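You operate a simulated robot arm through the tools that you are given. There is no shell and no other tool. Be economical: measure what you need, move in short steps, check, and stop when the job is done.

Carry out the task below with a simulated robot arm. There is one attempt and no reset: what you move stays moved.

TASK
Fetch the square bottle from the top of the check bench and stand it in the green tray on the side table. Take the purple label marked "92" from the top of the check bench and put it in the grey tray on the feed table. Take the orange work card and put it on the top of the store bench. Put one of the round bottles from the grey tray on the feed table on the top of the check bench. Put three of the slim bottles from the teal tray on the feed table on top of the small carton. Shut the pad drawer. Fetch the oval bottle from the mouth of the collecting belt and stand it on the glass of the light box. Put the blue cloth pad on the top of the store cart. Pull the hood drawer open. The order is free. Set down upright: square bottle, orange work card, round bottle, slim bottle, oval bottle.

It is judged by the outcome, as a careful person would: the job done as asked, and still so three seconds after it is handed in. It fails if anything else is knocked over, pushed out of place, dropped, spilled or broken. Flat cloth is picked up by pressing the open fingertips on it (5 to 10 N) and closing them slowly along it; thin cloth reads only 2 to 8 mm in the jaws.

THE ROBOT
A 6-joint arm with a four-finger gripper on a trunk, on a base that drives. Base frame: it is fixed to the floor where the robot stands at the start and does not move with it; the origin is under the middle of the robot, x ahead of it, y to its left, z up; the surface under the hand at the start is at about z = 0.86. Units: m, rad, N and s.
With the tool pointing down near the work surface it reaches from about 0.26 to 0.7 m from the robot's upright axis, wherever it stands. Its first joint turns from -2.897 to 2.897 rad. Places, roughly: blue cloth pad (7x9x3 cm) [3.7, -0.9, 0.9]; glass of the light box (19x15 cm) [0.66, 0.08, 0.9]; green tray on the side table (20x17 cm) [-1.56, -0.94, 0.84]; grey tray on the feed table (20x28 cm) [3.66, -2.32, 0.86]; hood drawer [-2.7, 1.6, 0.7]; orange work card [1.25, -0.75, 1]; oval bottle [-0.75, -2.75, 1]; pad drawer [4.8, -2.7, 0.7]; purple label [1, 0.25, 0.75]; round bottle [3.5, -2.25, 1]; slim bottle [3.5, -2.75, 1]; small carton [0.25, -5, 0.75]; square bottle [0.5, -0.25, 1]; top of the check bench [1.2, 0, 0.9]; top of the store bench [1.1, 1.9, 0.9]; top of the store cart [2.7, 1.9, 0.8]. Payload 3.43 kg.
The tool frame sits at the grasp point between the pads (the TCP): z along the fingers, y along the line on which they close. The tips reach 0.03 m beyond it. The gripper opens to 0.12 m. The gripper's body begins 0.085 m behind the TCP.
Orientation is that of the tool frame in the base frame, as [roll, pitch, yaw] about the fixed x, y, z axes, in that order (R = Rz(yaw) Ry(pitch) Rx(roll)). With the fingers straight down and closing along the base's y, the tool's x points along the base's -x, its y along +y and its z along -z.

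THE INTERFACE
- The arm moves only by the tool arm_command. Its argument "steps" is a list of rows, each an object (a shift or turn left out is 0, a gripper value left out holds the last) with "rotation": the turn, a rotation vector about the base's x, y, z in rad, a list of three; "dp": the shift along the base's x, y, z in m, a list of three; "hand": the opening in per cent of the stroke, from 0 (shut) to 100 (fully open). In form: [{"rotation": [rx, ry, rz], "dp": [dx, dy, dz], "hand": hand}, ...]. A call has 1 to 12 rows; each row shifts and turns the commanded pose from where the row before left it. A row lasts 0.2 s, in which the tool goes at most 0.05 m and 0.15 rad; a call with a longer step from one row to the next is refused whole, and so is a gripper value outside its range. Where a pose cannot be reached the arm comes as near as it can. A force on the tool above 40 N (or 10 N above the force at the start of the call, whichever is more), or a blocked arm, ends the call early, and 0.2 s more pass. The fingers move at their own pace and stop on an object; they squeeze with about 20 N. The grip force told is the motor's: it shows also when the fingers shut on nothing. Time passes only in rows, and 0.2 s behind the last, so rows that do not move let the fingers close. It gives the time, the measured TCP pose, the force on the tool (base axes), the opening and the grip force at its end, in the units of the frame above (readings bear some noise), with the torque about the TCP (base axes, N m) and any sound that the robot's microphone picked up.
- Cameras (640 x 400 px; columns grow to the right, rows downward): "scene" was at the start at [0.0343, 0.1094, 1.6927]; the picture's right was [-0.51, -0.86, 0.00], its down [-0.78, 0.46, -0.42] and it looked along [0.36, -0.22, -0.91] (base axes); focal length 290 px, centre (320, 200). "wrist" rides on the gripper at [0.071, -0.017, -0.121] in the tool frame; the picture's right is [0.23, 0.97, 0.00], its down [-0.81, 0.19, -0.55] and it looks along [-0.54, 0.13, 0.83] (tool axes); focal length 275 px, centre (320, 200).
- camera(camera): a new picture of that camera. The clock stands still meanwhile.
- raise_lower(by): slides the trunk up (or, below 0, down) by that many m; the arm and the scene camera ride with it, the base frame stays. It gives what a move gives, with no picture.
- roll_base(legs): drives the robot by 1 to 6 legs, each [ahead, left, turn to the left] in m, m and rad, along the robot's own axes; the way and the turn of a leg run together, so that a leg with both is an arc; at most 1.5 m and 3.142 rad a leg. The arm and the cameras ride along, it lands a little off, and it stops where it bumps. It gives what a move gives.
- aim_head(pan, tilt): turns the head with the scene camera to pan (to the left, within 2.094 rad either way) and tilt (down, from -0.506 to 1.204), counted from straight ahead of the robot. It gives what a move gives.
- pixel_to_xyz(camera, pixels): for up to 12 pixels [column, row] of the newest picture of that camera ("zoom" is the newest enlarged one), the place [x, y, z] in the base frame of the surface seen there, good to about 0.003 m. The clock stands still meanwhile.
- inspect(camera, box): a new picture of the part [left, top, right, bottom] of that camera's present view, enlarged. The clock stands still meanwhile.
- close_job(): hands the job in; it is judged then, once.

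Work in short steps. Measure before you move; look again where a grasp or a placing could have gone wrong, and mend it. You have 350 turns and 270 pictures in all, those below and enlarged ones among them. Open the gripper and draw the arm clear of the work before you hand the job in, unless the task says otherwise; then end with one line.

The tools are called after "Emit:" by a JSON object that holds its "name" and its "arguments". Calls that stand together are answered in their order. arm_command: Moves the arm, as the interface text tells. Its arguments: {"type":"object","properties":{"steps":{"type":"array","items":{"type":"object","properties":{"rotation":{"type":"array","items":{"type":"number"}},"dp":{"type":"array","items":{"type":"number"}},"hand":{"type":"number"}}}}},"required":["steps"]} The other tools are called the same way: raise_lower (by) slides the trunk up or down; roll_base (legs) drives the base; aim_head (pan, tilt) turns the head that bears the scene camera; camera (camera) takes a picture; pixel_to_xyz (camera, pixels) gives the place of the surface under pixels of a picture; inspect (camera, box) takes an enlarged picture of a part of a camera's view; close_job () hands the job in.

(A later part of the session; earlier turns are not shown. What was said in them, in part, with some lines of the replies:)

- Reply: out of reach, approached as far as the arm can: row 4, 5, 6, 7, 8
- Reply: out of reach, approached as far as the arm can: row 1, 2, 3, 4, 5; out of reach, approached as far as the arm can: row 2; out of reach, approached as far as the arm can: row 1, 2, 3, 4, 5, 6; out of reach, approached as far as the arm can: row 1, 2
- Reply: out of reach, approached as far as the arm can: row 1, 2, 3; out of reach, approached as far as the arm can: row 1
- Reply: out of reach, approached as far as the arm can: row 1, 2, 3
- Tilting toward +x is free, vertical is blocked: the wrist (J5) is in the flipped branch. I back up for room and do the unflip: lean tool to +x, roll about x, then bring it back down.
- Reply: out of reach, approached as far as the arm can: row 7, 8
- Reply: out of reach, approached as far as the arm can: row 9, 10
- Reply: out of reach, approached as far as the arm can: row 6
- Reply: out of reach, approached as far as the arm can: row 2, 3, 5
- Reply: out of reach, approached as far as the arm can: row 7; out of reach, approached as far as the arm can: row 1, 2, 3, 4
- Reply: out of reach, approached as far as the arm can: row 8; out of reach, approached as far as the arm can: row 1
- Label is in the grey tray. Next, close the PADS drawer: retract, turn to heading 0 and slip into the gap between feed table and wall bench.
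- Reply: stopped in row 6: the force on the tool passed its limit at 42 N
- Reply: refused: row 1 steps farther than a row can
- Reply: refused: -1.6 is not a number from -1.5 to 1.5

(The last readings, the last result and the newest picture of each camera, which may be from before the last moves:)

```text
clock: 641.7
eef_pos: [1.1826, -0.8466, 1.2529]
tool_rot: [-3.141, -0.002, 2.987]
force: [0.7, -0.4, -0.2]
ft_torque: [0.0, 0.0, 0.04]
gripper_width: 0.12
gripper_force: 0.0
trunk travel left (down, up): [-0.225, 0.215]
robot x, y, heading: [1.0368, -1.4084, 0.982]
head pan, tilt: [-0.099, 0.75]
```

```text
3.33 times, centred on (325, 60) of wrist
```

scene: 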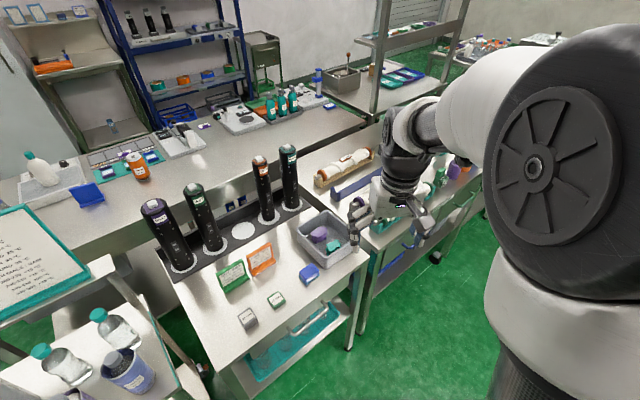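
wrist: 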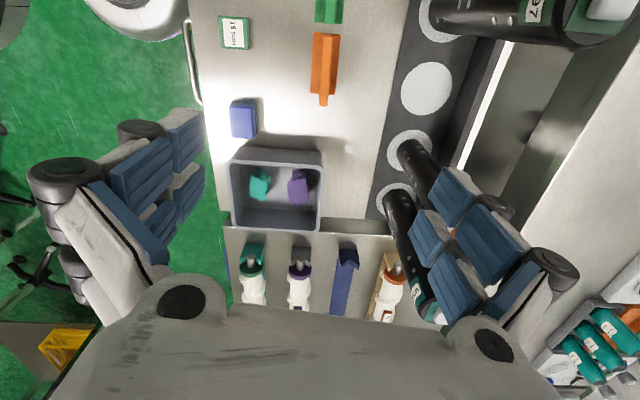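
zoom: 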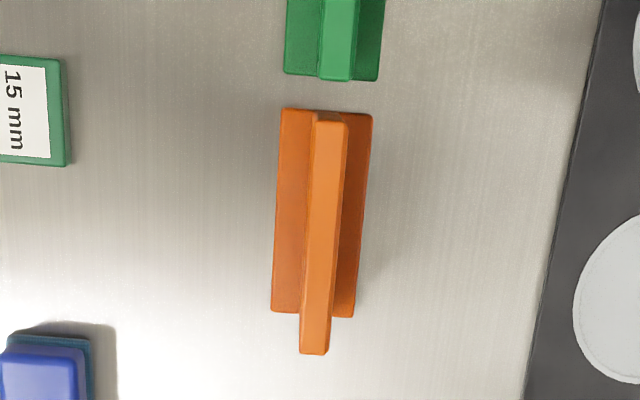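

Panel is at ~-1°, centre (1.172,-0.843). Rotate +0.13, jaws to 6 cm, descend.

Emit:
{"name": "arm_command", "arguments": {"steps": [{"dp": [-0.01, 0.004, 0], "rotation": [0, 0, 0.135], "hand": 50}, {"dp": [0, 0, -0.05]}, {"dp": [0, 0, -0.05]}, {"dp": [0, 0, -0.05]}, {"dp": [0, 0, -0.05]}, {}]}}

Emit:
{"name": "camera", "arguments": {"camera": "wrist"}}

```text
clock: 643.1
eef_pos: [1.1725, -0.8435, 1.0526]
tool_rot: [3.141, -0.003, 3.121]
force: [-0.4, 0.3, 0.4]
ft_torque: [0.0, -0.02, 0.0]
gripper_width: 0.0598
gripper_force: 0.1
trunk travel left (down, up): [-0.225, 0.215]
robot x, y, heading: [1.0321, -1.4091, 0.98]
head pan, tilt: [-0.099, 0.75]
```

```text
122 pictures are left
```

wrist: 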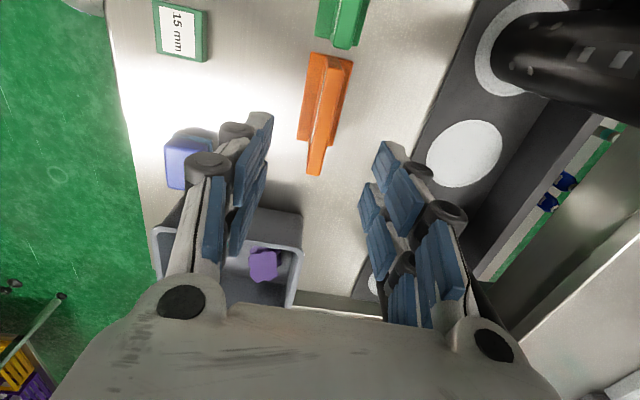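

Emit:
{"name": "arm_command", "arguments": {"steps": [{"dp": [0, 0, -0.05]}, {"dp": [0, 0, -0.05]}, {"dp": [0, 0, -0.027]}, {}]}}

Emit:
{"name": "camera", "arguments": {"camera": "wrist"}}

```text
clock: 644.1
eef_pos: [1.1726, -0.8428, 0.925]
tool_rot: [3.142, -0.001, 3.122]
force: [0.5, 0.0, -0.4]
ft_torque: [0.0, -0.02, 0.01]
gripper_width: 0.0602
gripper_force: 0.1
trunk travel left (down, up): [-0.225, 0.215]
robot x, y, heading: [1.0365, -1.4056, 0.984]
head pan, tilt: [-0.099, 0.75]
```

```text
121 pictures are left
```

wrist: 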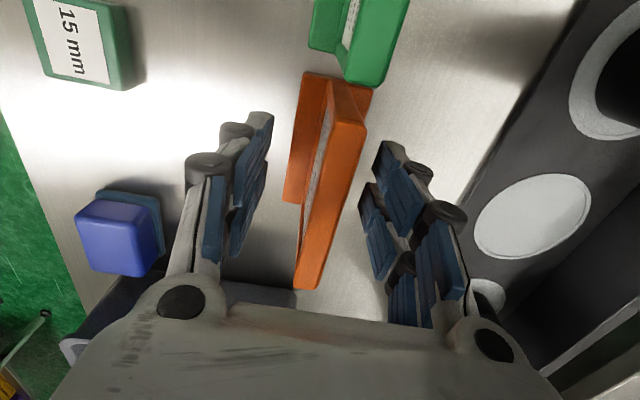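

Emit:
{"name": "arm_command", "arguments": {"steps": [{"hand": 0}, {"hand": 0}, {"hand": 0}, {"hand": 0}, {"hand": 0}]}}

Emit:
{"name": "arm_command", "arguments": {"steps": [{"dp": [0, 0, 0.02]}, {"dp": [0, 0, 0.05]}, {"dp": [0, 0, 0.05]}, {"dp": [0, 0, 0.05]}, {"dp": [0, 0, 0.05]}, {"dp": [0, 0, 0.05]}, {}]}}

Emit:
{"name": "camera", "arguments": {"camera": "wrist"}}

```text
clock: 645.3
eef_pos: [1.1723, -0.842, 0.9244]
tool_rot: [-3.141, -0.003, 3.123]
force: [0.9, -0.6, 0.6]
ft_torque: [0.0, -0.04, 0.01]
gripper_width: 0.0137
gripper_force: 19.8
trunk travel left (down, up): [-0.225, 0.215]
robot x, y, heading: [1.0346, -1.4073, 0.98]
head pan, tilt: [-0.099, 0.75]
```

```text
clock: 646.9
eef_pos: [1.1733, -0.8432, 1.1986]
tool_rot: [-3.139, -0.003, 3.122]
force: [-0.9, -0.2, -0.2]
ft_torque: [0.0, 0.0, 0.0]
gripper_width: 0.0137
gripper_force: 19.9
trunk travel left (down, up): [-0.225, 0.215]
robot x, y, heading: [1.0347, -1.4061, 0.983]
head pan, tilt: [-0.099, 0.75]
```

```text
120 pictures are left
```

wrist: 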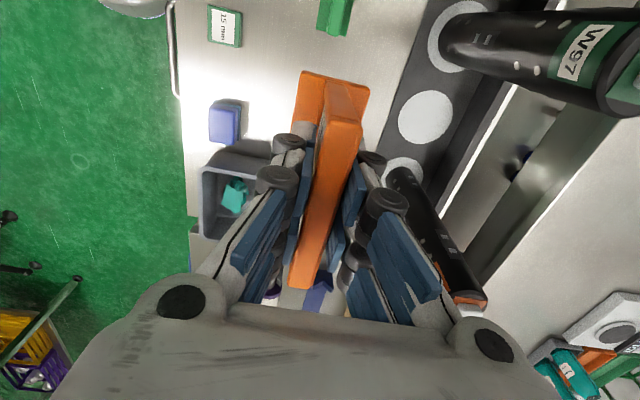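

Card held. Retract and drive around to the store bench via the left aisle.

Emit:
{"name": "arm_command", "arguments": {"steps": [{"dp": [0.01, -0.045, 0.01], "rotation": [0, 0, 0.1]}, {"dp": [0.01, -0.045, 0.01], "rotation": [0, 0, 0.1]}, {"dp": [0.01, -0.045, 0.01], "rotation": [0, 0, 0.1]}, {"dp": [0.01, -0.045, 0.01], "rotation": [0, 0, 0.1]}, {"dp": [0.015, -0.04, 0.01], "rotation": [0, 0, 0.1]}, {"dp": [0.015, -0.03, 0], "rotation": [0, 0, 0.1]}, {"rotation": [0, 0, 0.1]}, {"rotation": [0, 0, 0.1]}, {"rotation": [0, 0, 0.1]}, {"rotation": [0, 0, 0.1]}, {}]}}

Emit:
{"name": "roll_base", "arguments": {"legs": [[-0.12, 0, 0], [0, 0, -0.98], [-1.3, 0, 0], [0, 1.25, 0], [0, 1.3, 0]]}}

Emit:
{"name": "aim_head", "arguments": {"pan": 0.5, "tilt": 0.6}}

Emit:
{"name": "camera", "arguments": {"camera": "scene"}}

```text
clock: 649.3
eef_pos: [1.2429, -1.0945, 1.2457]
tool_rot: [3.14, -0.001, -2.159]
force: [-0.4, -0.2, -0.6]
ft_torque: [-0.03, 0.01, 0.01]
gripper_width: 0.0139
gripper_force: 20.1
trunk travel left (down, up): [-0.225, 0.215]
robot x, y, heading: [1.0298, -1.4105, 0.983]
head pan, tilt: [-0.099, 0.75]
```

```text
clock: 671.4
eef_pos: [0.0697, 1.0379, 1.2458]
tool_rot: [3.141, -0.003, 3.104]
force: [-0.3, 0.2, -1.2]
ft_torque: [-0.03, 0.0, 0.01]
gripper_width: 0.0139
gripper_force: 19.3
trunk travel left (down, up): [-0.225, 0.215]
robot x, y, heading: [-0.305, 1.0504, -0.037]
head pan, tilt: [-0.099, 0.75]
```

```text
clock: 672.4
eef_pos: [0.0696, 1.0376, 1.2458]
tool_rot: [3.14, -0.002, 3.105]
force: [-0.2, -0.3, -0.8]
ft_torque: [-0.01, -0.03, 0.0]
gripper_width: 0.0136
gripper_force: 20.2
trunk travel left (down, up): [-0.225, 0.215]
robot x, y, heading: [-0.3055, 1.0519, -0.037]
head pan, tilt: [0.499, 0.6]
```

```text
119 pictures are left
```

scene: 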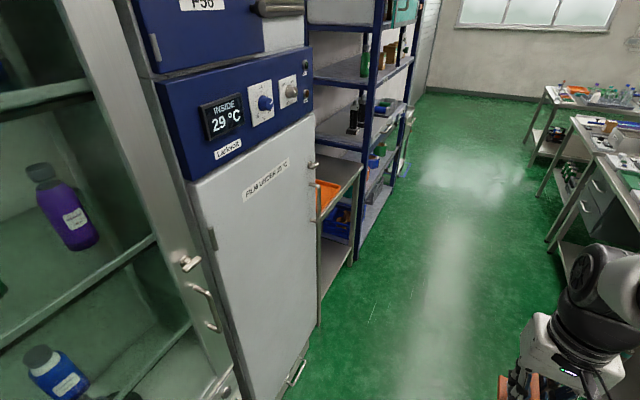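

Emit:
{"name": "roll_base", "arguments": {"legs": [[1.4, 0, 0.03], [0, 0, 1.55]]}}

Emit:
{"name": "aim_head", "arguments": {"pan": 0.45, "tilt": 0.8}}

Emit:
{"name": "camera", "arguments": {"camera": "scene"}}

```text
clock: 683.1
eef_pos: [1.077, 1.4044, 1.2458]
tool_rot: [-3.142, -0.002, -1.577]
force: [-0.3, 0.9, -1.1]
ft_torque: [-0.01, -0.04, 0.01]
gripper_width: 0.0137
gripper_force: 20.1
trunk travel left (down, up): [-0.225, 0.215]
robot x, y, heading: [1.0746, 1.0246, 1.566]
head pan, tilt: [0.499, 0.6]
```

```text
clock: 683.9
eef_pos: [1.0764, 1.4057, 1.2461]
tool_rot: [-3.14, -0.003, -1.576]
force: [-0.1, 0.2, -0.3]
ft_torque: [-0.01, 0.02, -0.03]
gripper_width: 0.0134
gripper_force: 19.9
trunk travel left (down, up): [-0.225, 0.215]
robot x, y, heading: [1.0787, 1.0318, 1.57]
head pan, tilt: [0.45, 0.799]
```

```text
118 pictures are left
```

scene: 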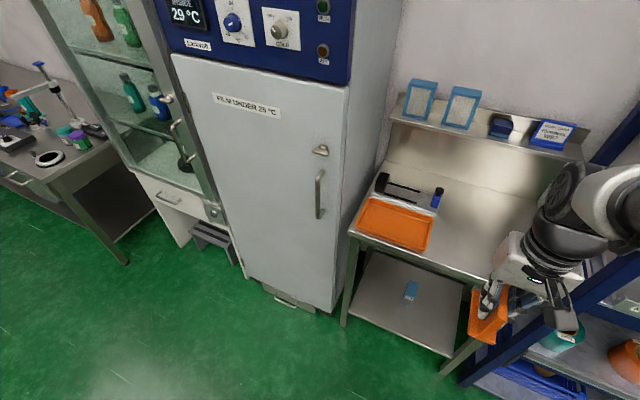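

Emit:
{"name": "pixel_to_xyz", "arguments": {"camera": "scene", "pixels": [[350, 237], [460, 270], [480, 220], [470, 190], [500, 250], [430, 235], [435, 200], [520, 220], [350, 150], [500, 140], [530, 320]]}}

Emit:
{"name": "inspect", "arguments": {"camera": "scene", "box": [340, 70, 600, 300]}}

```text
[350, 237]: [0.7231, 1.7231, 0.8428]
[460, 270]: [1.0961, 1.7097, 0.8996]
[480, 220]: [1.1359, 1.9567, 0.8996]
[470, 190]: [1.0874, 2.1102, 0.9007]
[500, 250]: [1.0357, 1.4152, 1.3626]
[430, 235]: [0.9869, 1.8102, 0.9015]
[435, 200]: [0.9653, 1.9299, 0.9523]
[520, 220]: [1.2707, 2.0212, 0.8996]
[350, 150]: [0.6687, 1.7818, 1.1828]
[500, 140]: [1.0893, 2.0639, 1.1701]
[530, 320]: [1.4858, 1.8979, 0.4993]
```

```text
1.74 times, centred on (470, 185) of scene
```

zoom: 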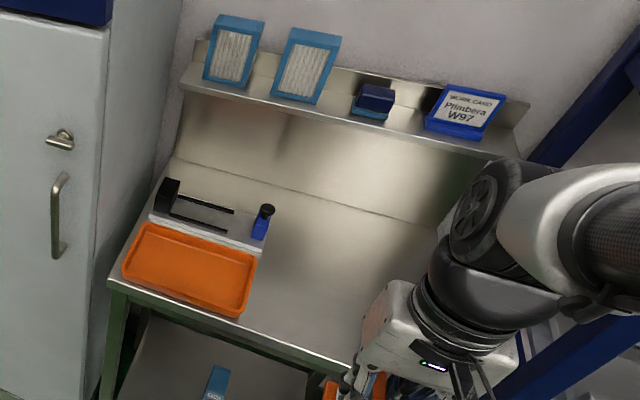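

Store bench top z=0.90, free around (1.17,1.83). Drive 0.22 m closer and place the card there.

Emit:
{"name": "roll_base", "arguments": {"legs": [[0.22, 0, 0]]}}

Emit:
{"name": "arm_command", "arguments": {"steps": [{"dp": [0.02, 0.03, 0]}, {"dp": [0.02, 0.03, 0]}, {"dp": [0.02, 0.03, 0]}, {"dp": [0.02, 0.03, 0]}, {"dp": [0.01, 0.04, 0]}, {"dp": [0, 0.03, -0.03]}, {"dp": [0, 0, -0.05]}, {"dp": [0, 0, -0.05]}, {"dp": [0, 0, -0.05]}, {"dp": [0, 0, -0.05]}, {}]}}

Emit:
{"name": "camera", "arguments": {"camera": "wrist"}}

Emit:
{"name": "camera", "arguments": {"camera": "scene"}}

```text
clock: 685.5
eef_pos: [1.0765, 1.6246, 1.2447]
tool_rot: [-3.141, -0.001, -1.576]
force: [-0.8, 0.6, 0.5]
ft_torque: [-0.08, 0.03, 0.01]
gripper_width: 0.0136
gripper_force: 20.9
trunk travel left (down, up): [-0.225, 0.215]
robot x, y, heading: [1.0739, 1.2458, 1.57]
head pan, tilt: [0.45, 0.799]
```

```text
clock: 687.9
eef_pos: [1.1629, 1.8138, 1.0156]
tool_rot: [3.141, 0.0, -1.575]
force: [-0.2, -0.6, -0.3]
ft_torque: [0.0, 0.01, 0.0]
gripper_width: 0.0138
gripper_force: 19.8
trunk travel left (down, up): [-0.225, 0.215]
robot x, y, heading: [1.0745, 1.2467, 1.564]
head pan, tilt: [0.45, 0.799]
```

```text
116 pictures are left
```

wrist: 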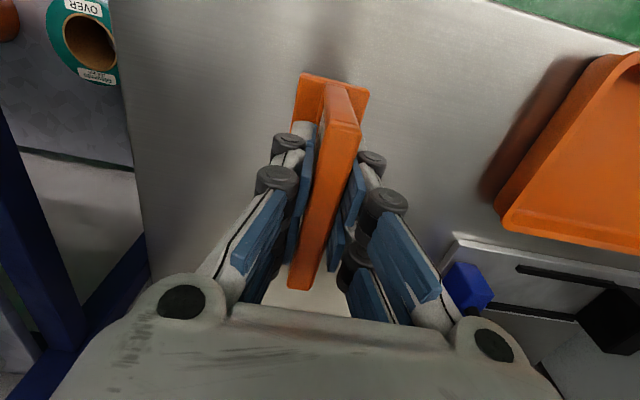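

```text
115 pictures are left
```

scene: 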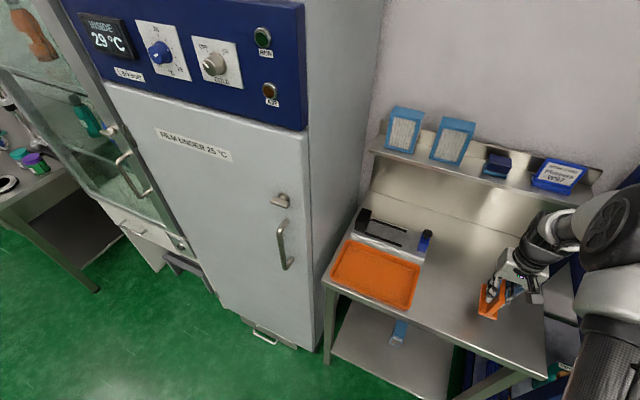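

Good clear area. Lower to contact.

Emit:
{"name": "arm_command", "arguments": {"steps": [{"dp": [0, 0, -0.035]}, {"dp": [0, 0, -0.01]}, {"dp": [0, 0, -0.005]}, {}]}}

```text
clock: 688.9
eef_pos: [1.1679, 1.8145, 0.9661]
tool_rot: [-3.142, -0.002, -1.576]
force: [0.2, -0.7, -1.5]
ft_torque: [-0.03, -0.02, 0.0]
gripper_width: 0.0134
gripper_force: 20.4
trunk travel left (down, up): [-0.225, 0.215]
robot x, y, heading: [1.0763, 1.2447, 1.565]
head pan, tilt: [0.45, 0.799]
```

Emit:
{"name": "arm_command", "arguments": {"steps": [{"dp": [0, 0, -0.003]}, {"dp": [0, 0, -0.002]}, {}]}}

```text
clock: 689.7
eef_pos: [1.168, 1.8147, 0.9627]
tool_rot: [-3.141, 0.002, -1.576]
force: [-1.1, 1.2, 15.0]
ft_torque: [-0.02, 0.05, 0.02]
gripper_width: 0.0137
gripper_force: 20.0
trunk travel left (down, up): [-0.225, 0.215]
robot x, y, heading: [1.0769, 1.246, 1.571]
head pan, tilt: [0.45, 0.799]
```

Emit:
{"name": "arm_command", "arguments": {"steps": [{"hand": 25}, {"hand": 40}, {"hand": 50}, {"dp": [0, 0, 0.03]}, {"dp": [0, 0, 0.05]}, {"dp": [0, 0, 0.05]}, {"dp": [0, 0, 0.05]}, {"dp": [0, -0.03, 0.03]}, {"dp": [-0.02, -0.04, 0]}, {"dp": [-0.02, -0.04, 0.02]}, {"dp": [-0.02, -0.04, 0.02]}, {}]}}

Emit:
{"name": "inspect", "arguments": {"camera": "scene", "box": [380, 190, 600, 350]}}

```text
clock: 692.3
eef_pos: [1.1085, 1.664, 1.2121]
tool_rot: [3.141, -0.001, -1.577]
force: [0.5, -0.3, -0.7]
ft_torque: [-0.01, 0.03, -0.01]
gripper_width: 0.06
gripper_force: 0.0
trunk travel left (down, up): [-0.225, 0.215]
robot x, y, heading: [1.0776, 1.247, 1.562]
head pan, tilt: [0.45, 0.799]
```

```text
2.50 times, centred on (490, 270) of scene
```

zoom: 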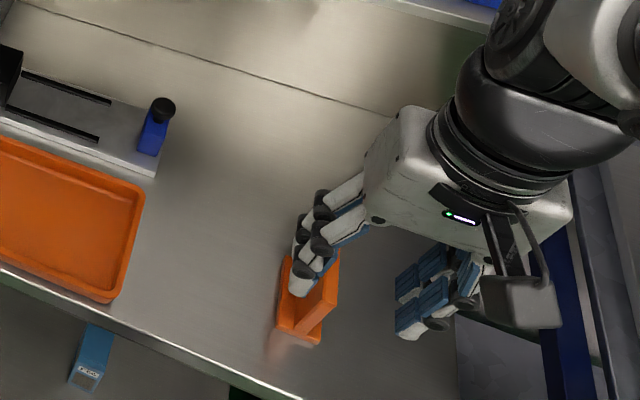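

Card stands on the store bench. Now scout the store cart and the cloth pad by driving along the left aisle.

Emit:
{"name": "arm_command", "arguments": {"steps": [{"dp": [-0.02, -0.03, 0.02], "hand": 100}, {"dp": [-0.01, -0.01, 0.01]}, {}]}}

Emit:
{"name": "roll_base", "arguments": {"legs": [[-0.25, 0, 0], [0, 0, -1.57], [1.45, 0, 0]]}}

Emit:
{"name": "aim_head", "arguments": {"pan": 1.3, "tilt": 0.7}}

Emit:
{"name": "camera", "arguments": {"camera": "scene"}}

Emit:
{"name": "aim_head", "arguments": {"pan": 0.25, "tilt": 0.5}}

Emit:
{"name": "camera", "arguments": {"camera": "scene"}}

Emit:
{"name": "aim_head", "arguments": {"pan": -1.3, "tilt": 0.6}}

Emit:
{"name": "camera", "arguments": {"camera": "scene"}}

```text
clock: 693.1
eef_pos: [1.0781, 1.6236, 1.2415]
tool_rot: [3.142, -0.003, -1.574]
force: [0.2, 0.2, 0.4]
ft_torque: [0.0, 0.04, -0.01]
gripper_width: 0.1164
gripper_force: 0.0
trunk travel left (down, up): [-0.225, 0.215]
robot x, y, heading: [1.0753, 1.2505, 1.57]
head pan, tilt: [0.45, 0.799]
```

```text
clock: 705.5
eef_pos: [2.8869, 0.9868, 1.24]
tool_rot: [-3.141, -0.002, 3.133]
force: [-0.4, -0.8, 0.1]
ft_torque: [-0.04, 0.02, -0.02]
gripper_width: 0.1199
gripper_force: 0.0
trunk travel left (down, up): [-0.225, 0.215]
robot x, y, heading: [2.5094, 0.9921, -0.012]
head pan, tilt: [0.45, 0.799]
```

```text
clock: 706.7
eef_pos: [2.8854, 0.9868, 1.2405]
tool_rot: [-3.142, -0.001, 3.133]
force: [0.2, 0.3, 0.1]
ft_torque: [-0.02, 0.02, 0.03]
gripper_width: 0.1201
gripper_force: 0.0
trunk travel left (down, up): [-0.225, 0.215]
robot x, y, heading: [2.5098, 0.991, -0.009]
head pan, tilt: [1.3, 0.7]
```

```text
113 pictures are left
```

scene: 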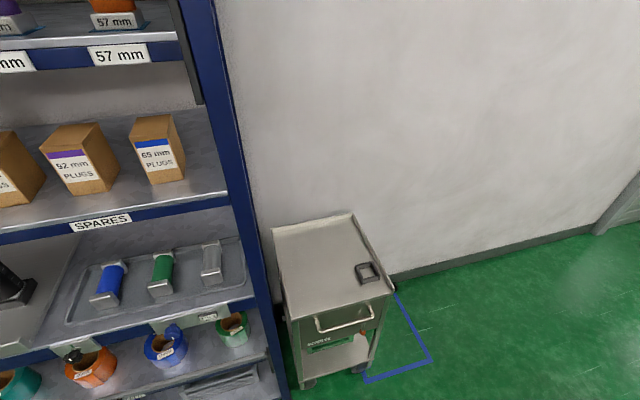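

```text
clock: 708.0
eef_pos: [2.886, 0.9871, 1.2402]
tool_rot: [-3.142, -0.003, 3.135]
force: [0.5, 1.1, 0.2]
ft_torque: [-0.03, 0.02, -0.01]
gripper_width: 0.1202
gripper_force: 0.0
trunk travel left (down, up): [-0.225, 0.215]
robot x, y, heading: [2.5065, 0.9932, -0.007]
head pan, tilt: [0.25, 0.499]
```

```text
112 pictures are left
```

scene: 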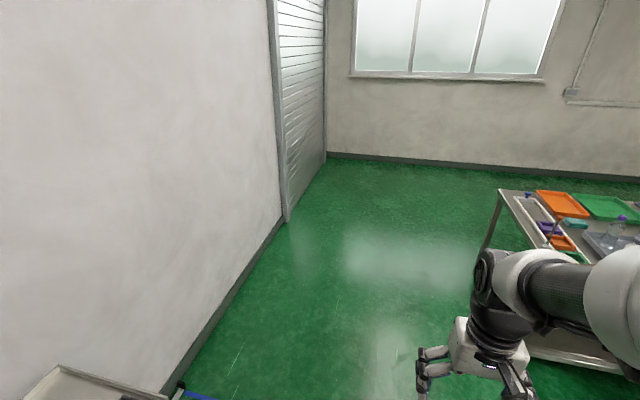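

```text
clock: 709.6
eef_pos: [2.8859, 0.986, 1.2412]
tool_rot: [-3.141, -0.002, 3.134]
force: [-0.2, 0.7, 0.1]
ft_torque: [0.01, 0.0, -0.03]
gripper_width: 0.1199
gripper_force: 0.0
trunk travel left (down, up): [-0.225, 0.215]
robot x, y, heading: [2.5071, 0.991, -0.007]
head pan, tilt: [-1.3, 0.6]
```

```text
111 pictures are left
```

scene: 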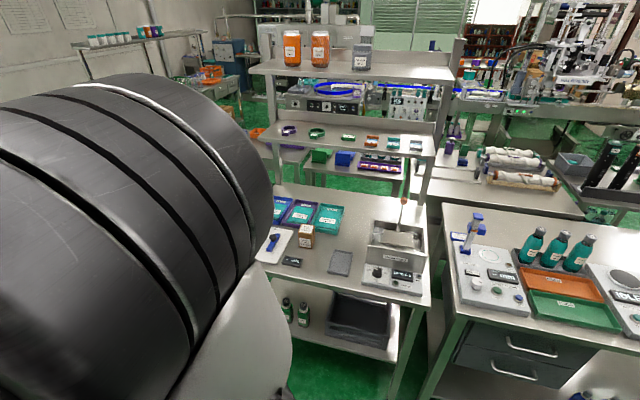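

Continue along the aisle to its far end to see the passage and the pad.

Emit:
{"name": "roll_base", "arguments": {"legs": [[1.4, 0, 0], [0.9, 0, 0]]}}

Emit:
{"name": "aim_head", "arguments": {"pan": -1.1, "tilt": 0.6}}

Emit:
{"name": "camera", "arguments": {"camera": "scene"}}

Emit:
{"name": "aim_head", "arguments": {"pan": -1.9, "tilt": 0.6}}

Emit:
{"name": "camera", "arguments": {"camera": "scene"}}

```text
clock: 721.0
eef_pos: [5.2083, 0.9873, 1.2405]
tool_rot: [3.139, -0.001, 3.133]
force: [0.2, 0.1, -0.3]
ft_torque: [-0.02, -0.01, -0.03]
gripper_width: 0.1203
gripper_force: 0.1
trunk travel left (down, up): [-0.225, 0.215]
robot x, y, heading: [4.8306, 0.9879, -0.008]
head pan, tilt: [-1.3, 0.6]
```

```text
clock: 721.8
eef_pos: [5.207, 0.9871, 1.2405]
tool_rot: [3.141, -0.002, 3.133]
force: [-0.2, -0.9, -0.2]
ft_torque: [-0.01, 0.06, 0.0]
gripper_width: 0.1202
gripper_force: 0.2
trunk travel left (down, up): [-0.225, 0.215]
robot x, y, heading: [4.8292, 0.9845, -0.006]
head pan, tilt: [-1.1, 0.6]
```

```text
110 pictures are left
```

scene: 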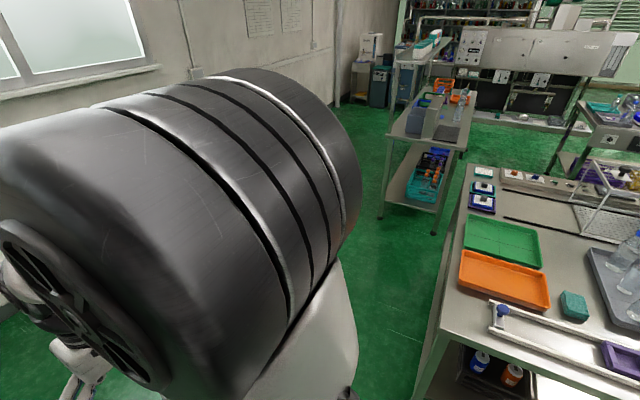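

```text
clock: 722.9
eef_pos: [5.2083, 0.9863, 1.2416]
tool_rot: [-3.139, -0.002, 3.133]
force: [0.9, 0.3, -0.4]
ft_torque: [0.0, 0.02, 0.01]
gripper_width: 0.1199
gripper_force: 0.2
trunk travel left (down, up): [-0.225, 0.215]
robot x, y, heading: [4.8293, 0.9891, -0.008]
head pan, tilt: [-1.901, 0.6]
```

```text
109 pictures are left
```

scene: 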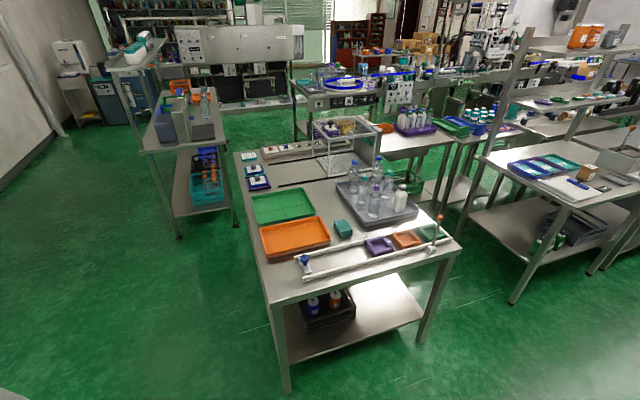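

Emit:
{"name": "pixel_to_xyz", "arguments": {"camera": "scene", "pixels": [[236, 155], [270, 300], [462, 245], [178, 238], [285, 390], [140, 145], [225, 225], [345, 228], [260, 165], [120, 250], [420, 130], [467, 230]]}}

Emit:
{"name": "inspect", "arguments": {"camera": "scene", "box": [220, 100, 480, 300]}}

```text
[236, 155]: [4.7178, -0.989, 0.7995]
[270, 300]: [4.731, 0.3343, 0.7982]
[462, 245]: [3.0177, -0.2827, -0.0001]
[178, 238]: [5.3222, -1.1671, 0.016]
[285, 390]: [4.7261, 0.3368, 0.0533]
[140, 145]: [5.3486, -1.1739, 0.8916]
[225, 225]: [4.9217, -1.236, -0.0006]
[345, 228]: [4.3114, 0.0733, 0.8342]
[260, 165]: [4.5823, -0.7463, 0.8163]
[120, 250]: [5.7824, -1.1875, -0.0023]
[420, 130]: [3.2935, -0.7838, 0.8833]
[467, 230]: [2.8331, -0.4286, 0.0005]
```

```text
2.00 times, centred on (350, 200) of scene
```

zoom: 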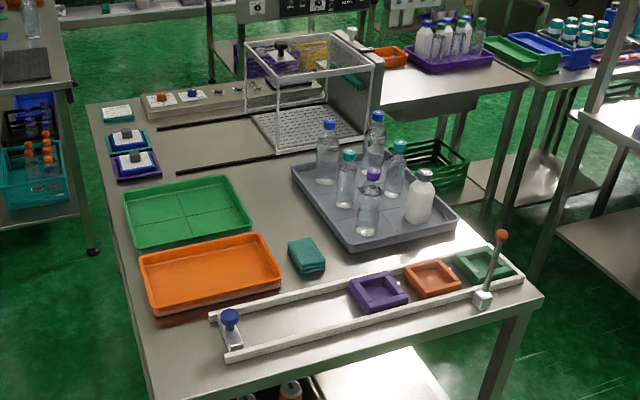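

Look from the gap position near x≈3.4 for the pad.

Emit:
{"name": "roll_base", "arguments": {"legs": [[-1.45, 0, 0]]}}

Emit:
{"name": "aim_head", "arguments": {"pan": -1.75, "tilt": 0.65}}

Emit:
{"name": "camera", "arguments": {"camera": "scene"}}

```text
clock: 730.1
eef_pos: [3.7479, 1.0174, 1.2401]
tool_rot: [-3.141, -0.003, 3.08]
force: [0.4, 0.5, -0.6]
ft_torque: [0.0, -0.02, 0.01]
gripper_width: 0.1199
gripper_force: 0.1
trunk travel left (down, up): [-0.225, 0.215]
robot x, y, heading: [3.3723, 1.0402, -0.062]
head pan, tilt: [-1.901, 0.6]
```

```text
clock: 730.8
eef_pos: [3.7487, 1.0177, 1.2404]
tool_rot: [-3.141, -0.002, 3.079]
force: [-0.7, -0.2, -0.1]
ft_torque: [-0.01, -0.01, 0.0]
gripper_width: 0.12
gripper_force: 0.1
trunk travel left (down, up): [-0.225, 0.215]
robot x, y, heading: [3.3736, 1.0442, -0.061]
head pan, tilt: [-1.751, 0.649]
```

```text
107 pictures are left
```

scene: 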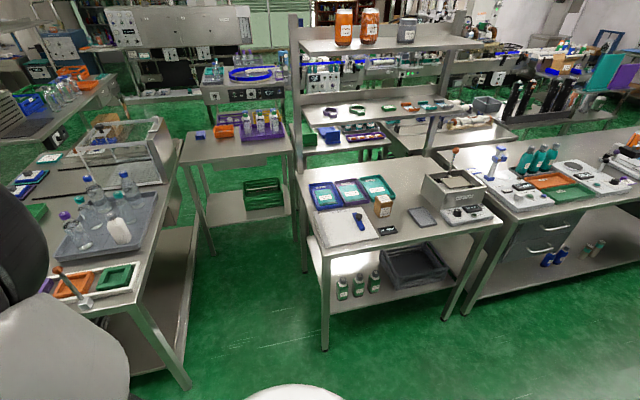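

Emit:
{"name": "inspect", "arguments": {"camera": "scene", "box": [160, 90, 320, 220]}}

Emit:
{"name": "pixel_to_xyz", "arguments": {"camera": "scene", "pixels": [[200, 135], [225, 132], [186, 160], [290, 152], [212, 252], [300, 250], [190, 385], [325, 345], [265, 210], [135, 290], [305, 190], [187, 250]]}}

```text
3.08 times, centred on (240, 155) of scene
```

zoom: 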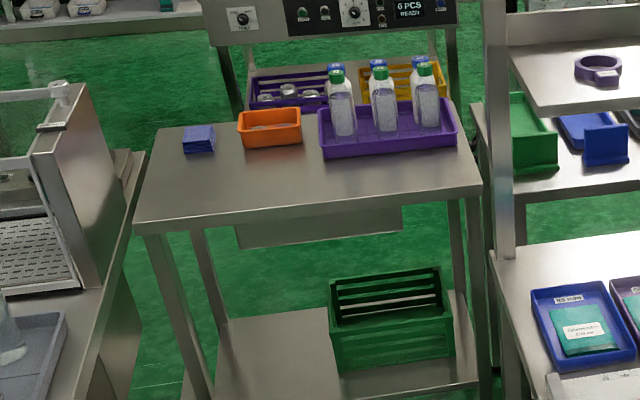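

```text
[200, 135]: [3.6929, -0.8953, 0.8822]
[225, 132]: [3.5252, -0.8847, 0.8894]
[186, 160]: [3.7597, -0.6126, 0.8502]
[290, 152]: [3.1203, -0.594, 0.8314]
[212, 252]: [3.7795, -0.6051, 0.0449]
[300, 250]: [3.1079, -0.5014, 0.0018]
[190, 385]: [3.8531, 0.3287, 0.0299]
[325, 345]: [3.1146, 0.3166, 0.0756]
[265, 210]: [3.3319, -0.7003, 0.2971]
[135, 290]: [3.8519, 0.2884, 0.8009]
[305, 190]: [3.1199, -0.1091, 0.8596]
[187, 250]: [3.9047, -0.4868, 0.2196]
```

The pad is at (3.693,-0.895) on a table best reached from the south aisle. Drive around.

Emit:
{"name": "roll_base", "arguments": {"legs": [[0, 0, 0.06], [-1.4, 0, 0], [-1.4, 0, 0], [-0.9, 0, 0]]}}

```text
clock: 749.2
eef_pos: [0.0455, 1.1957, 1.2407]
tool_rot: [3.14, -0.002, 3.081]
force: [0.6, 0.0, 0.6]
ft_torque: [0.03, -0.04, 0.0]
gripper_width: 0.12
gripper_force: 0.0
trunk travel left (down, up): [-0.225, 0.215]
robot x, y, heading: [-0.332, 1.2201, -0.06]
head pan, tilt: [-1.751, 0.649]
```

Emit:
{"name": "roll_base", "arguments": {"legs": [[0, 0, 0.06], [0, -1.35, 0], [0, -1.4, 0]]}}

Emit:
{"name": "roll_base", "arguments": {"legs": [[1.4, 0, 0], [1.4, 0, 0], [1.1, 0, 0]]}}

```text
clock: 763.0
eef_pos: [0.0655, -1.5372, 1.2402]
tool_rot: [-3.142, -0.002, -3.135]
force: [0.8, -0.4, -0.4]
ft_torque: [0.01, 0.02, -0.04]
gripper_width: 0.12
gripper_force: 0.1
trunk travel left (down, up): [-0.225, 0.215]
robot x, y, heading: [-0.3132, -1.5417, 0.012]
head pan, tilt: [-1.751, 0.649]
```

```text
clock: 781.7
eef_pos: [3.9475, -1.4945, 1.2403]
tool_rot: [3.141, -0.003, -3.128]
force: [0.0, 0.4, -0.4]
ft_torque: [-0.01, 0.03, 0.01]
gripper_width: 0.1199
gripper_force: 0.1
trunk travel left (down, up): [-0.225, 0.215]
robot x, y, heading: [3.5718, -1.4999, 0.013]
head pan, tilt: [-1.751, 0.649]
```

Turn to face the pad and look.

Emit:
{"name": "roll_base", "arguments": {"legs": [[0, 0, 1.4]]}}

Emit:
{"name": "aim_head", "arguments": {"pan": 0.5, "tilt": 0.9}}

Emit:
{"name": "camera", "arguments": {"camera": "scene"}}

Emit:
{"name": "camera", "arguments": {"camera": "wrist"}}

```text
clock: 785.5
eef_pos: [3.6342, -1.1283, 1.2403]
tool_rot: [3.141, -0.003, -1.746]
force: [0.3, 0.6, 0.2]
ft_torque: [0.0, 0.0, 0.0]
gripper_width: 0.1203
gripper_force: 0.1
trunk travel left (down, up): [-0.225, 0.215]
robot x, y, heading: [3.573, -1.5019, 1.395]
head pan, tilt: [-1.751, 0.649]
```

```text
clock: 787.6
eef_pos: [3.6365, -1.1275, 1.2396]
tool_rot: [-3.141, -0.003, -1.746]
force: [-0.3, 0.7, -0.3]
ft_torque: [0.03, -0.01, -0.01]
gripper_width: 0.1202
gripper_force: 0.0
trunk travel left (down, up): [-0.225, 0.215]
robot x, y, heading: [3.5674, -1.5016, 1.398]
head pan, tilt: [0.499, 0.901]
```

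```text
105 pictures are left
```

scene: 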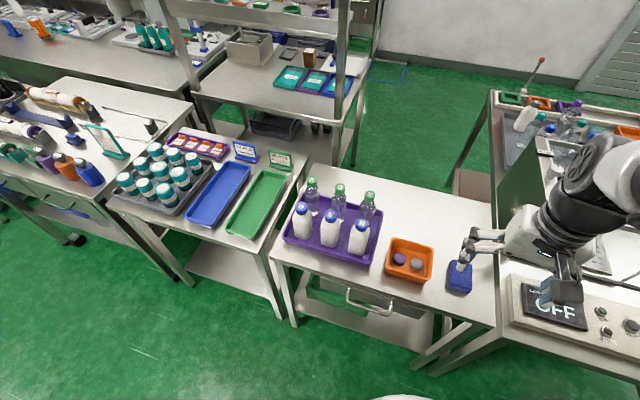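

```text
104 pictures are left
```

wrist: 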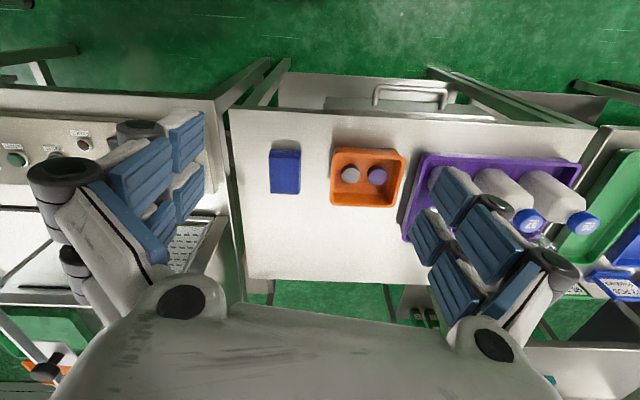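

Emit:
{"name": "inspect", "arguments": {"camera": "wrist", "box": [240, 120, 340, 220]}}

Emit:
{"name": "pixel_to_xyz", "arguments": {"camera": "wrist", "pixels": [[285, 172], [271, 151], [300, 151], [271, 192], [298, 192], [260, 172], [310, 172], [333, 180], [285, 152], [285, 190]]}}

```text
4.00 times, centred on (290, 170) of wrist
```

zoom: 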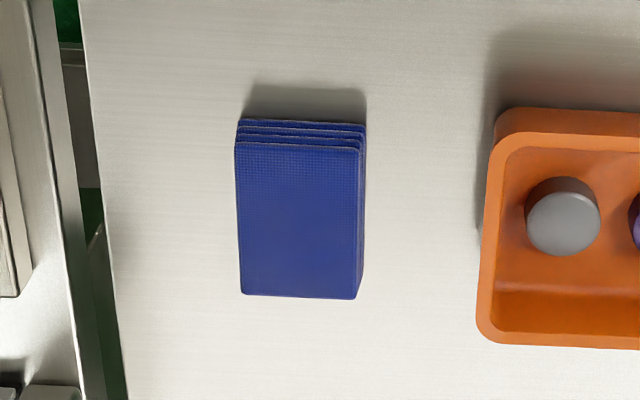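

```text
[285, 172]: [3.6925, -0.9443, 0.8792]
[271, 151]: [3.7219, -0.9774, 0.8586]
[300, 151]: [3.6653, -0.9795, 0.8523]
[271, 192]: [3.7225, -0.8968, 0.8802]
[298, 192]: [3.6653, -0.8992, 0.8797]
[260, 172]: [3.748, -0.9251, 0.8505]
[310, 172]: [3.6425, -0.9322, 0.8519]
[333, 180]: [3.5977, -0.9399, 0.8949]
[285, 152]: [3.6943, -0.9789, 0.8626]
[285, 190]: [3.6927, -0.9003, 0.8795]
```

The pad is a folded block (x 3.66–3.725, y −0.98…−0.89, top 0.88). Grip it across its 7 cm width: align, jaws 10.5 cm, descend to tips at 0.856.

Emit:
{"name": "arm_command", "arguments": {"steps": [{"dp": [0.015, 0.045, 0], "rotation": [0, 0, 0.09], "hand": 90}, {"dp": [0.015, 0.045, 0], "rotation": [0, 0, 0.085]}, {"dp": [0.015, 0.045, 0]}, {"dp": [0.012, 0.045, 0]}, {"dp": [0, 0.013, -0.04]}, {"dp": [0, 0, -0.05]}, {"dp": [0, 0, -0.05]}, {"dp": [0, 0, -0.05]}, {}]}}

Emit:
{"name": "camera", "arguments": {"camera": "wrist"}}

```text
clock: 789.6
eef_pos: [3.693, -0.9352, 1.0486]
tool_rot: [-3.142, 0.0, -1.571]
force: [0.3, -0.2, 0.4]
ft_torque: [0.01, 0.04, 0.0]
gripper_width: 0.108
gripper_force: 0.0
trunk travel left (down, up): [-0.225, 0.215]
robot x, y, heading: [3.5685, -1.5066, 1.396]
head pan, tilt: [0.499, 0.901]
```

```text
102 pictures are left
```

wrist: 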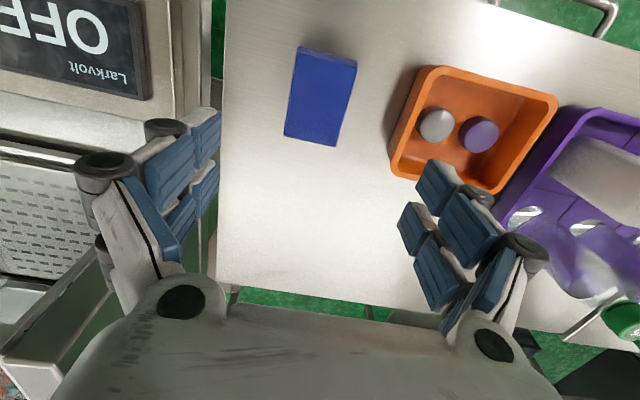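

Emit:
{"name": "arm_command", "arguments": {"steps": [{"dp": [0, 0, -0.05]}, {"dp": [0, 0, -0.05]}, {"dp": [0, 0, -0.045]}, {"dp": [0, 0, -0.016]}, {}]}}

Emit:
{"name": "camera", "arguments": {"camera": "wrist"}}

```text
clock: 790.8
eef_pos: [3.6926, -0.9359, 0.8885]
tool_rot: [3.141, 0.0, -1.571]
force: [0.7, 0.3, -0.6]
ft_torque: [-0.06, -0.01, 0.0]
gripper_width: 0.108
gripper_force: 0.1
trunk travel left (down, up): [-0.225, 0.215]
robot x, y, heading: [3.5707, -1.5046, 1.398]
head pan, tilt: [0.499, 0.901]
```

```text
101 pictures are left
```

wrist: 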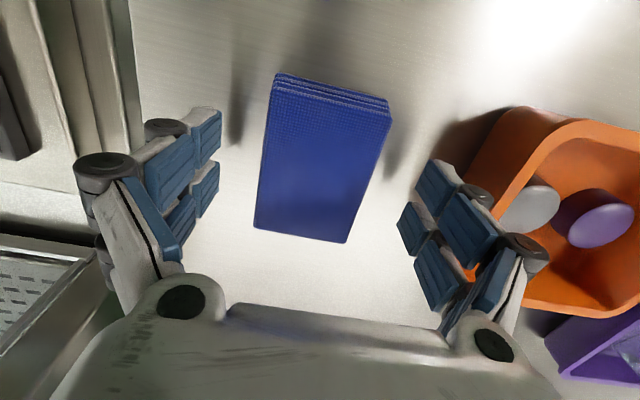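

Emit:
{"name": "arm_command", "arguments": {"steps": [{"dp": [0, 0, -0.002]}, {"hand": 60}, {"hand": 40}, {"hand": 20}, {"hand": 0}, {"hand": 0}, {"hand": 0}, {}]}}

Emit:
{"name": "arm_command", "arguments": {"steps": [{"dp": [0, 0, 0.02]}, {"dp": [0, 0, 0.03]}, {"dp": [0, 0, 0.04]}, {}]}}

Emit:
{"name": "camera", "arguments": {"camera": "wrist"}}

```text
clock: 792.6
eef_pos: [3.6924, -0.9345, 0.888]
tool_rot: [3.141, -0.001, -1.572]
force: [0.5, -0.5, 1.6]
ft_torque: [-0.05, -0.04, 0.01]
gripper_width: 0.0632
gripper_force: 19.7
trunk travel left (down, up): [-0.225, 0.215]
robot x, y, heading: [3.5692, -1.4974, 1.4]
head pan, tilt: [0.499, 0.901]
```

```text
clock: 793.6
eef_pos: [3.6928, -0.9334, 0.9782]
tool_rot: [3.141, -0.002, -1.57]
force: [-0.1, 0.1, 0.0]
ft_torque: [0.03, 0.01, -0.02]
gripper_width: 0.0632
gripper_force: 20.2
trunk travel left (down, up): [-0.225, 0.215]
robot x, y, heading: [3.5677, -1.5004, 1.401]
head pan, tilt: [0.499, 0.901]
```

```text
100 pictures are left
```

wrist: 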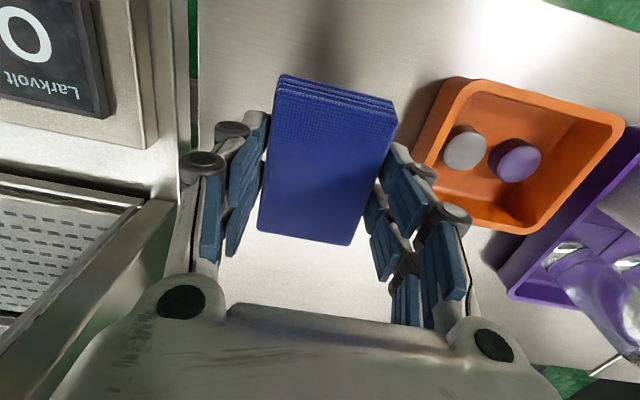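

Pad held. Retract and drive around to the store cart.

Emit:
{"name": "arm_command", "arguments": {"steps": [{"dp": [0, -0.02, 0.04]}, {"dp": [-0.01, -0.03, 0.035]}, {"dp": [-0.01, -0.03, 0.035]}, {"dp": [-0.01, -0.03, 0.035]}, {"dp": [-0.01, -0.03, 0.035]}, {"dp": [-0.01, -0.03, 0.035]}, {"dp": [-0.005, -0.02, 0.035]}, {}]}}

Emit:
{"name": "roll_base", "arguments": {"legs": [[0, -0.04, 0], [0, 0, -1.4], [-1.4, 0, 0], [-1.4, 0, 0], [-1.1, 0, 0]]}}

```text
clock: 795.4
eef_pos: [3.636, -1.1246, 1.2278]
tool_rot: [-3.14, -0.002, -1.57]
force: [-0.2, 0.2, -0.5]
ft_torque: [-0.04, -0.07, 0.0]
gripper_width: 0.0634
gripper_force: 20.4
trunk travel left (down, up): [-0.225, 0.215]
robot x, y, heading: [3.5706, -1.5012, 1.399]
head pan, tilt: [0.499, 0.901]
```

```text
clock: 818.0
eef_pos: [0.1252, -1.4939, 1.2276]
tool_rot: [3.142, -0.003, -2.967]
force: [0.0, -0.5, -0.1]
ft_torque: [0.01, 0.05, 0.04]
gripper_width: 0.0633
gripper_force: 19.7
trunk travel left (down, up): [-0.225, 0.215]
robot x, y, heading: [-0.2563, -1.495, 0.004]
head pan, tilt: [0.499, 0.901]
```

Emit:
{"name": "roll_base", "arguments": {"legs": [[-0.09, 0, 0], [0, 1.3, 0], [0, 1.3, 0], [1.4, 0, 0], [1.4, 0, 0]]}}

Emit:
{"name": "aim_head", "arguments": {"pan": 0.7, "tilt": 0.7}}

Emit:
{"name": "camera", "arguments": {"camera": "scene"}}

```text
clock: 844.3
eef_pos: [2.849, 1.0117, 1.2275]
tool_rot: [-3.141, -0.002, -2.965]
force: [0.3, 0.4, -0.6]
ft_torque: [0.06, 0.04, 0.03]
gripper_width: 0.0633
gripper_force: 20.0
trunk travel left (down, up): [-0.225, 0.215]
robot x, y, heading: [2.4703, 1.0143, 0.005]
head pan, tilt: [0.499, 0.901]
```

```text
clock: 845.0
eef_pos: [2.8499, 1.0107, 1.2274]
tool_rot: [-3.141, -0.002, -2.966]
force: [0.1, 0.4, -0.1]
ft_torque: [0.03, 0.0, 0.0]
gripper_width: 0.0633
gripper_force: 19.9
trunk travel left (down, up): [-0.225, 0.215]
robot x, y, heading: [2.4696, 1.0097, 0.002]
head pan, tilt: [0.7, 0.7]
```

```text
99 pictures are left
```

scene: 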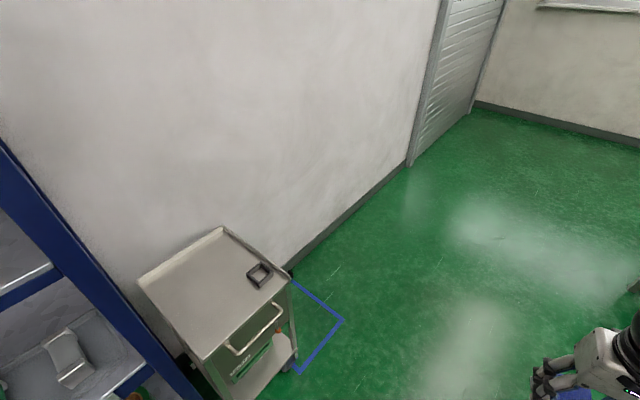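

Emit:
{"name": "pixel_to_xyz", "arguments": {"camera": "scene", "pixels": [[140, 280], [222, 230], [290, 272], [205, 355], [215, 290], [259, 273], [240, 320], [255, 325]]}}

Emit:
{"name": "inspect", "arguments": {"camera": "scene", "box": [120, 210, 320, 400]}}

```text
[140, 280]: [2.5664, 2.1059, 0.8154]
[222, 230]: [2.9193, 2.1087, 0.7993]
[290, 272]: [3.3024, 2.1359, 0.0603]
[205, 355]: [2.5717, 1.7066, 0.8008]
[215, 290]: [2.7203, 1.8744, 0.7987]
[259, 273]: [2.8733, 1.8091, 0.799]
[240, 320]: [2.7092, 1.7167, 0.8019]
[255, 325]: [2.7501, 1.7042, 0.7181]
```

```text
2.11 times, centred on (220, 305) of scene
```

zoom: 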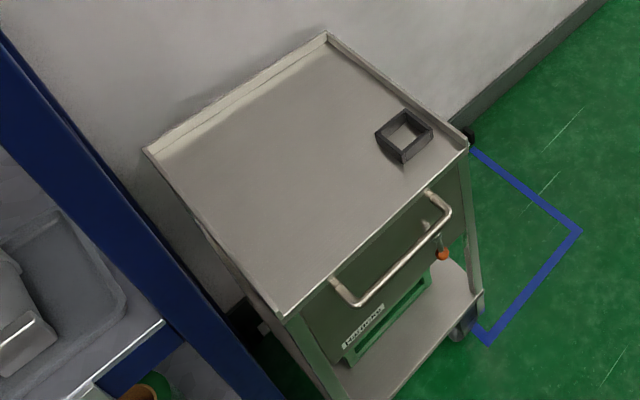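

Cart top z=0.80, x 2.57–2.93, y 1.71–2.11. Position the base in front of it.

Emit:
{"name": "roll_base", "arguments": {"legs": [[0.24, 0, 0], [0, 0, 1.565], [0.26, 0, 0]]}}

Emit:
{"name": "arm_command", "arguments": {"steps": [{"dp": [0, 0.045, 0]}, {"dp": [0, 0.045, 0]}, {"dp": [0, 0.045, 0]}, {"dp": [0, 0.045, 0]}, {}]}}

Emit:
{"name": "camera", "arguments": {"camera": "wrist"}}

```text
clock: 852.0
eef_pos: [2.7168, 1.6526, 1.2287]
tool_rot: [3.14, -0.002, -1.41]
force: [0.8, 0.5, -0.3]
ft_torque: [-0.02, 0.01, 0.01]
gripper_width: 0.0632
gripper_force: 20.6
trunk travel left (down, up): [-0.225, 0.215]
robot x, y, heading: [2.7114, 1.2697, 1.555]
head pan, tilt: [0.7, 0.7]
```

```text
clock: 853.2
eef_pos: [2.7202, 1.8311, 1.2278]
tool_rot: [-3.141, -0.001, -1.41]
force: [0.5, -1.0, -0.5]
ft_torque: [0.01, -0.03, -0.01]
gripper_width: 0.0634
gripper_force: 20.5
trunk travel left (down, up): [-0.225, 0.215]
robot x, y, heading: [2.7083, 1.2682, 1.556]
head pan, tilt: [0.7, 0.7]
```

```text
97 pictures are left
```

wrist: 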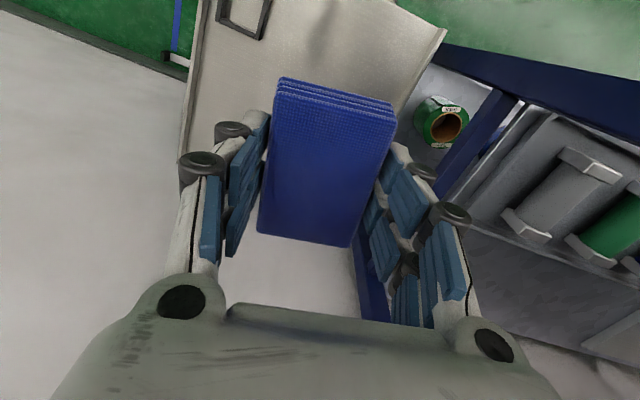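

Emit:
{"name": "arm_command", "arguments": {"steps": [{"dp": [0, 0.03, -0.03]}, {"dp": [0, 0.015, -0.045]}, {"dp": [0, 0, -0.05]}, {"dp": [0, 0, -0.05]}, {"dp": [0, 0, -0.05]}, {"dp": [0, 0, -0.05]}, {"dp": [0, 0, -0.05]}, {"dp": [0, 0, -0.04]}, {}]}}

Emit:
{"name": "camera", "arguments": {"camera": "wrist"}}

Emit:
{"name": "camera", "arguments": {"camera": "scene"}}

```text
clock: 855.2
eef_pos: [2.7169, 1.8777, 0.8635]
tool_rot: [3.141, -0.002, -1.41]
force: [0.7, 0.1, -0.1]
ft_torque: [0.03, 0.02, -0.02]
gripper_width: 0.0633
gripper_force: 20.1
trunk travel left (down, up): [-0.225, 0.215]
robot x, y, heading: [2.7066, 1.2723, 1.555]
head pan, tilt: [0.7, 0.7]
```

```text
96 pictures are left
```

wrist: 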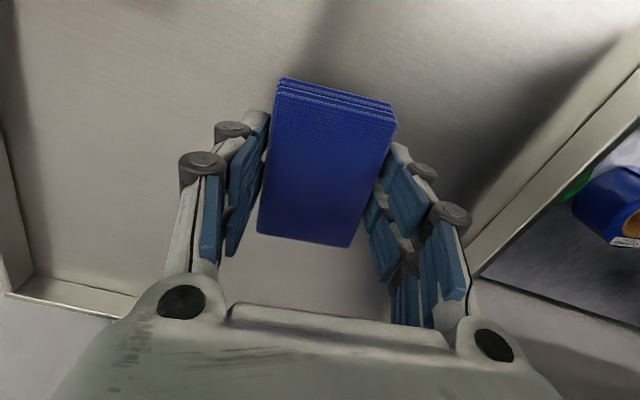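

```text
95 pictures are left
```

scene: 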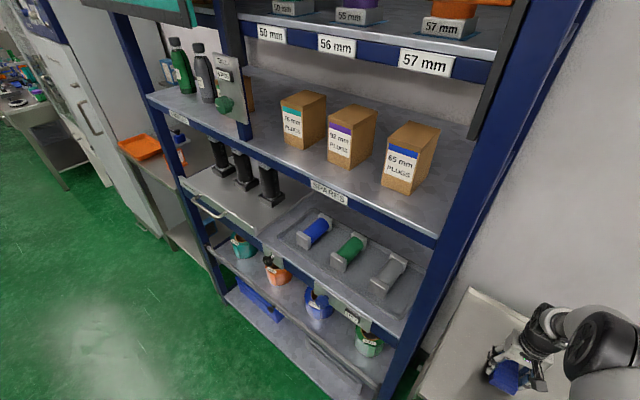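

Lower to contact and release.

Emit:
{"name": "arm_command", "arguments": {"steps": [{"dp": [0, 0, -0.015]}, {"dp": [0, 0, -0.006]}, {"dp": [0, 0, -0.004]}, {}]}}

```text
clock: 856.2
eef_pos: [2.7189, 1.8761, 0.838]
tool_rot: [3.141, -0.003, -1.41]
force: [-0.1, 0.1, 0.3]
ft_torque: [0.02, 0.02, 0.01]
gripper_width: 0.0634
gripper_force: 20.0
trunk travel left (down, up): [-0.225, 0.215]
robot x, y, heading: [2.7088, 1.2737, 1.553]
head pan, tilt: [0.7, 0.7]
```

Emit:
{"name": "arm_command", "arguments": {"steps": [{"dp": [0, 0, -0.002]}, {"dp": [0, 0, -0.001]}, {"hand": 60}, {"hand": 80}, {"hand": 90}, {"hand": 90}, {"dp": [0, 0, 0.03]}, {"dp": [0, 0, 0.05]}, {"dp": [0, 0, 0.05]}, {"dp": [0, 0, 0.05]}, {"dp": [0, 0, 0.05]}, {}]}}

Emit:
{"name": "camera", "arguments": {"camera": "wrist"}}

```text
clock: 858.9
eef_pos: [2.7169, 1.8774, 1.0648]
tool_rot: [-3.142, -0.002, -1.41]
force: [-1.0, -0.2, -0.6]
ft_torque: [-0.02, -0.01, 0.0]
gripper_width: 0.1079
gripper_force: 0.0
trunk travel left (down, up): [-0.225, 0.215]
robot x, y, heading: [2.7108, 1.2705, 1.556]
head pan, tilt: [0.7, 0.7]
```

```text
94 pictures are left
```

wrist: 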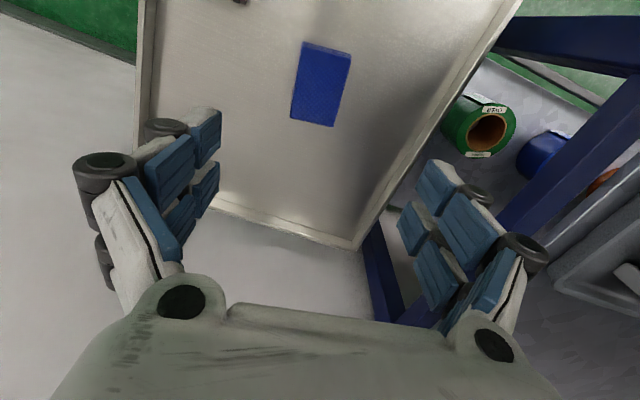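

Pad lies on the cart. Draw the arm clear and back away, then hand in.

Emit:
{"name": "arm_command", "arguments": {"steps": [{"dp": [0, -0.03, 0.04]}, {"dp": [0, -0.04, 0.03]}, {"dp": [0, -0.04, 0.03]}, {"dp": [0, -0.04, 0.03]}, {"dp": [0, -0.04, 0.03]}, {"dp": [0, -0.03, 0.02], "hand": 100}, {}]}}

Emit:
{"name": "roll_base", "arguments": {"legs": [[-0.25, 0, 0]]}}

Emit:
{"name": "aim_head", "arguments": {"pan": 0.0, "tilt": 0.8}}

Emit:
{"name": "camera", "arguments": {"camera": "scene"}}

```text
clock: 860.5
eef_pos: [2.7141, 1.6575, 1.2423]
tool_rot: [-3.142, -0.002, -1.408]
force: [0.1, 0.1, 0.5]
ft_torque: [-0.01, 0.01, 0.0]
gripper_width: 0.12
gripper_force: 0.1
trunk travel left (down, up): [-0.225, 0.215]
robot x, y, heading: [2.711, 1.2714, 1.56]
head pan, tilt: [0.7, 0.7]
```

```text
clock: 862.3
eef_pos: [2.7094, 1.4051, 1.2416]
tool_rot: [3.141, 0.0, -1.409]
force: [-0.1, -0.3, 0.7]
ft_torque: [0.03, -0.03, 0.0]
gripper_width: 0.1197
gripper_force: 0.0
trunk travel left (down, up): [-0.225, 0.215]
robot x, y, heading: [2.7042, 1.0162, 1.559]
head pan, tilt: [0.7, 0.7]
```

```text
clock: 863.4
eef_pos: [2.7089, 1.4053, 1.2433]
tool_rot: [3.141, -0.003, -1.407]
force: [-0.7, 0.7, 0.6]
ft_torque: [0.03, 0.02, -0.01]
gripper_width: 0.1201
gripper_force: 0.1
trunk travel left (down, up): [-0.225, 0.215]
robot x, y, heading: [2.7077, 1.0182, 1.56]
head pan, tilt: [0.0, 0.799]
```

```text
93 pictures are left
```

scene: 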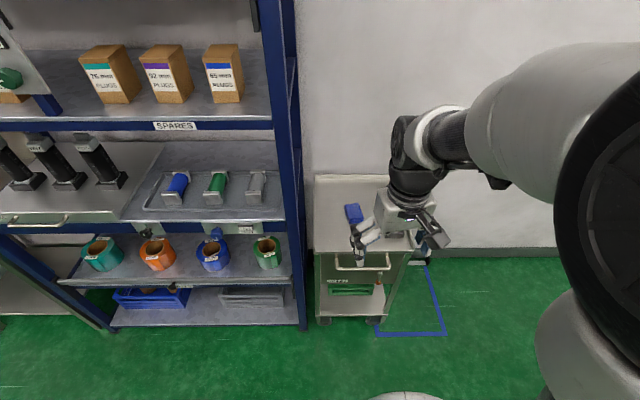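

All nine jobs are in place and the arm is clear; hand in.

Emit:
{"name": "close_job", "arguments": {}}

```text
The job is handed in.
```

I finished all nine parts of the job and handed it in. Everything was set down as asked, with the arm drawn clear. I checked each step in the pictures as I went, but did not drive back for a last look at every station.
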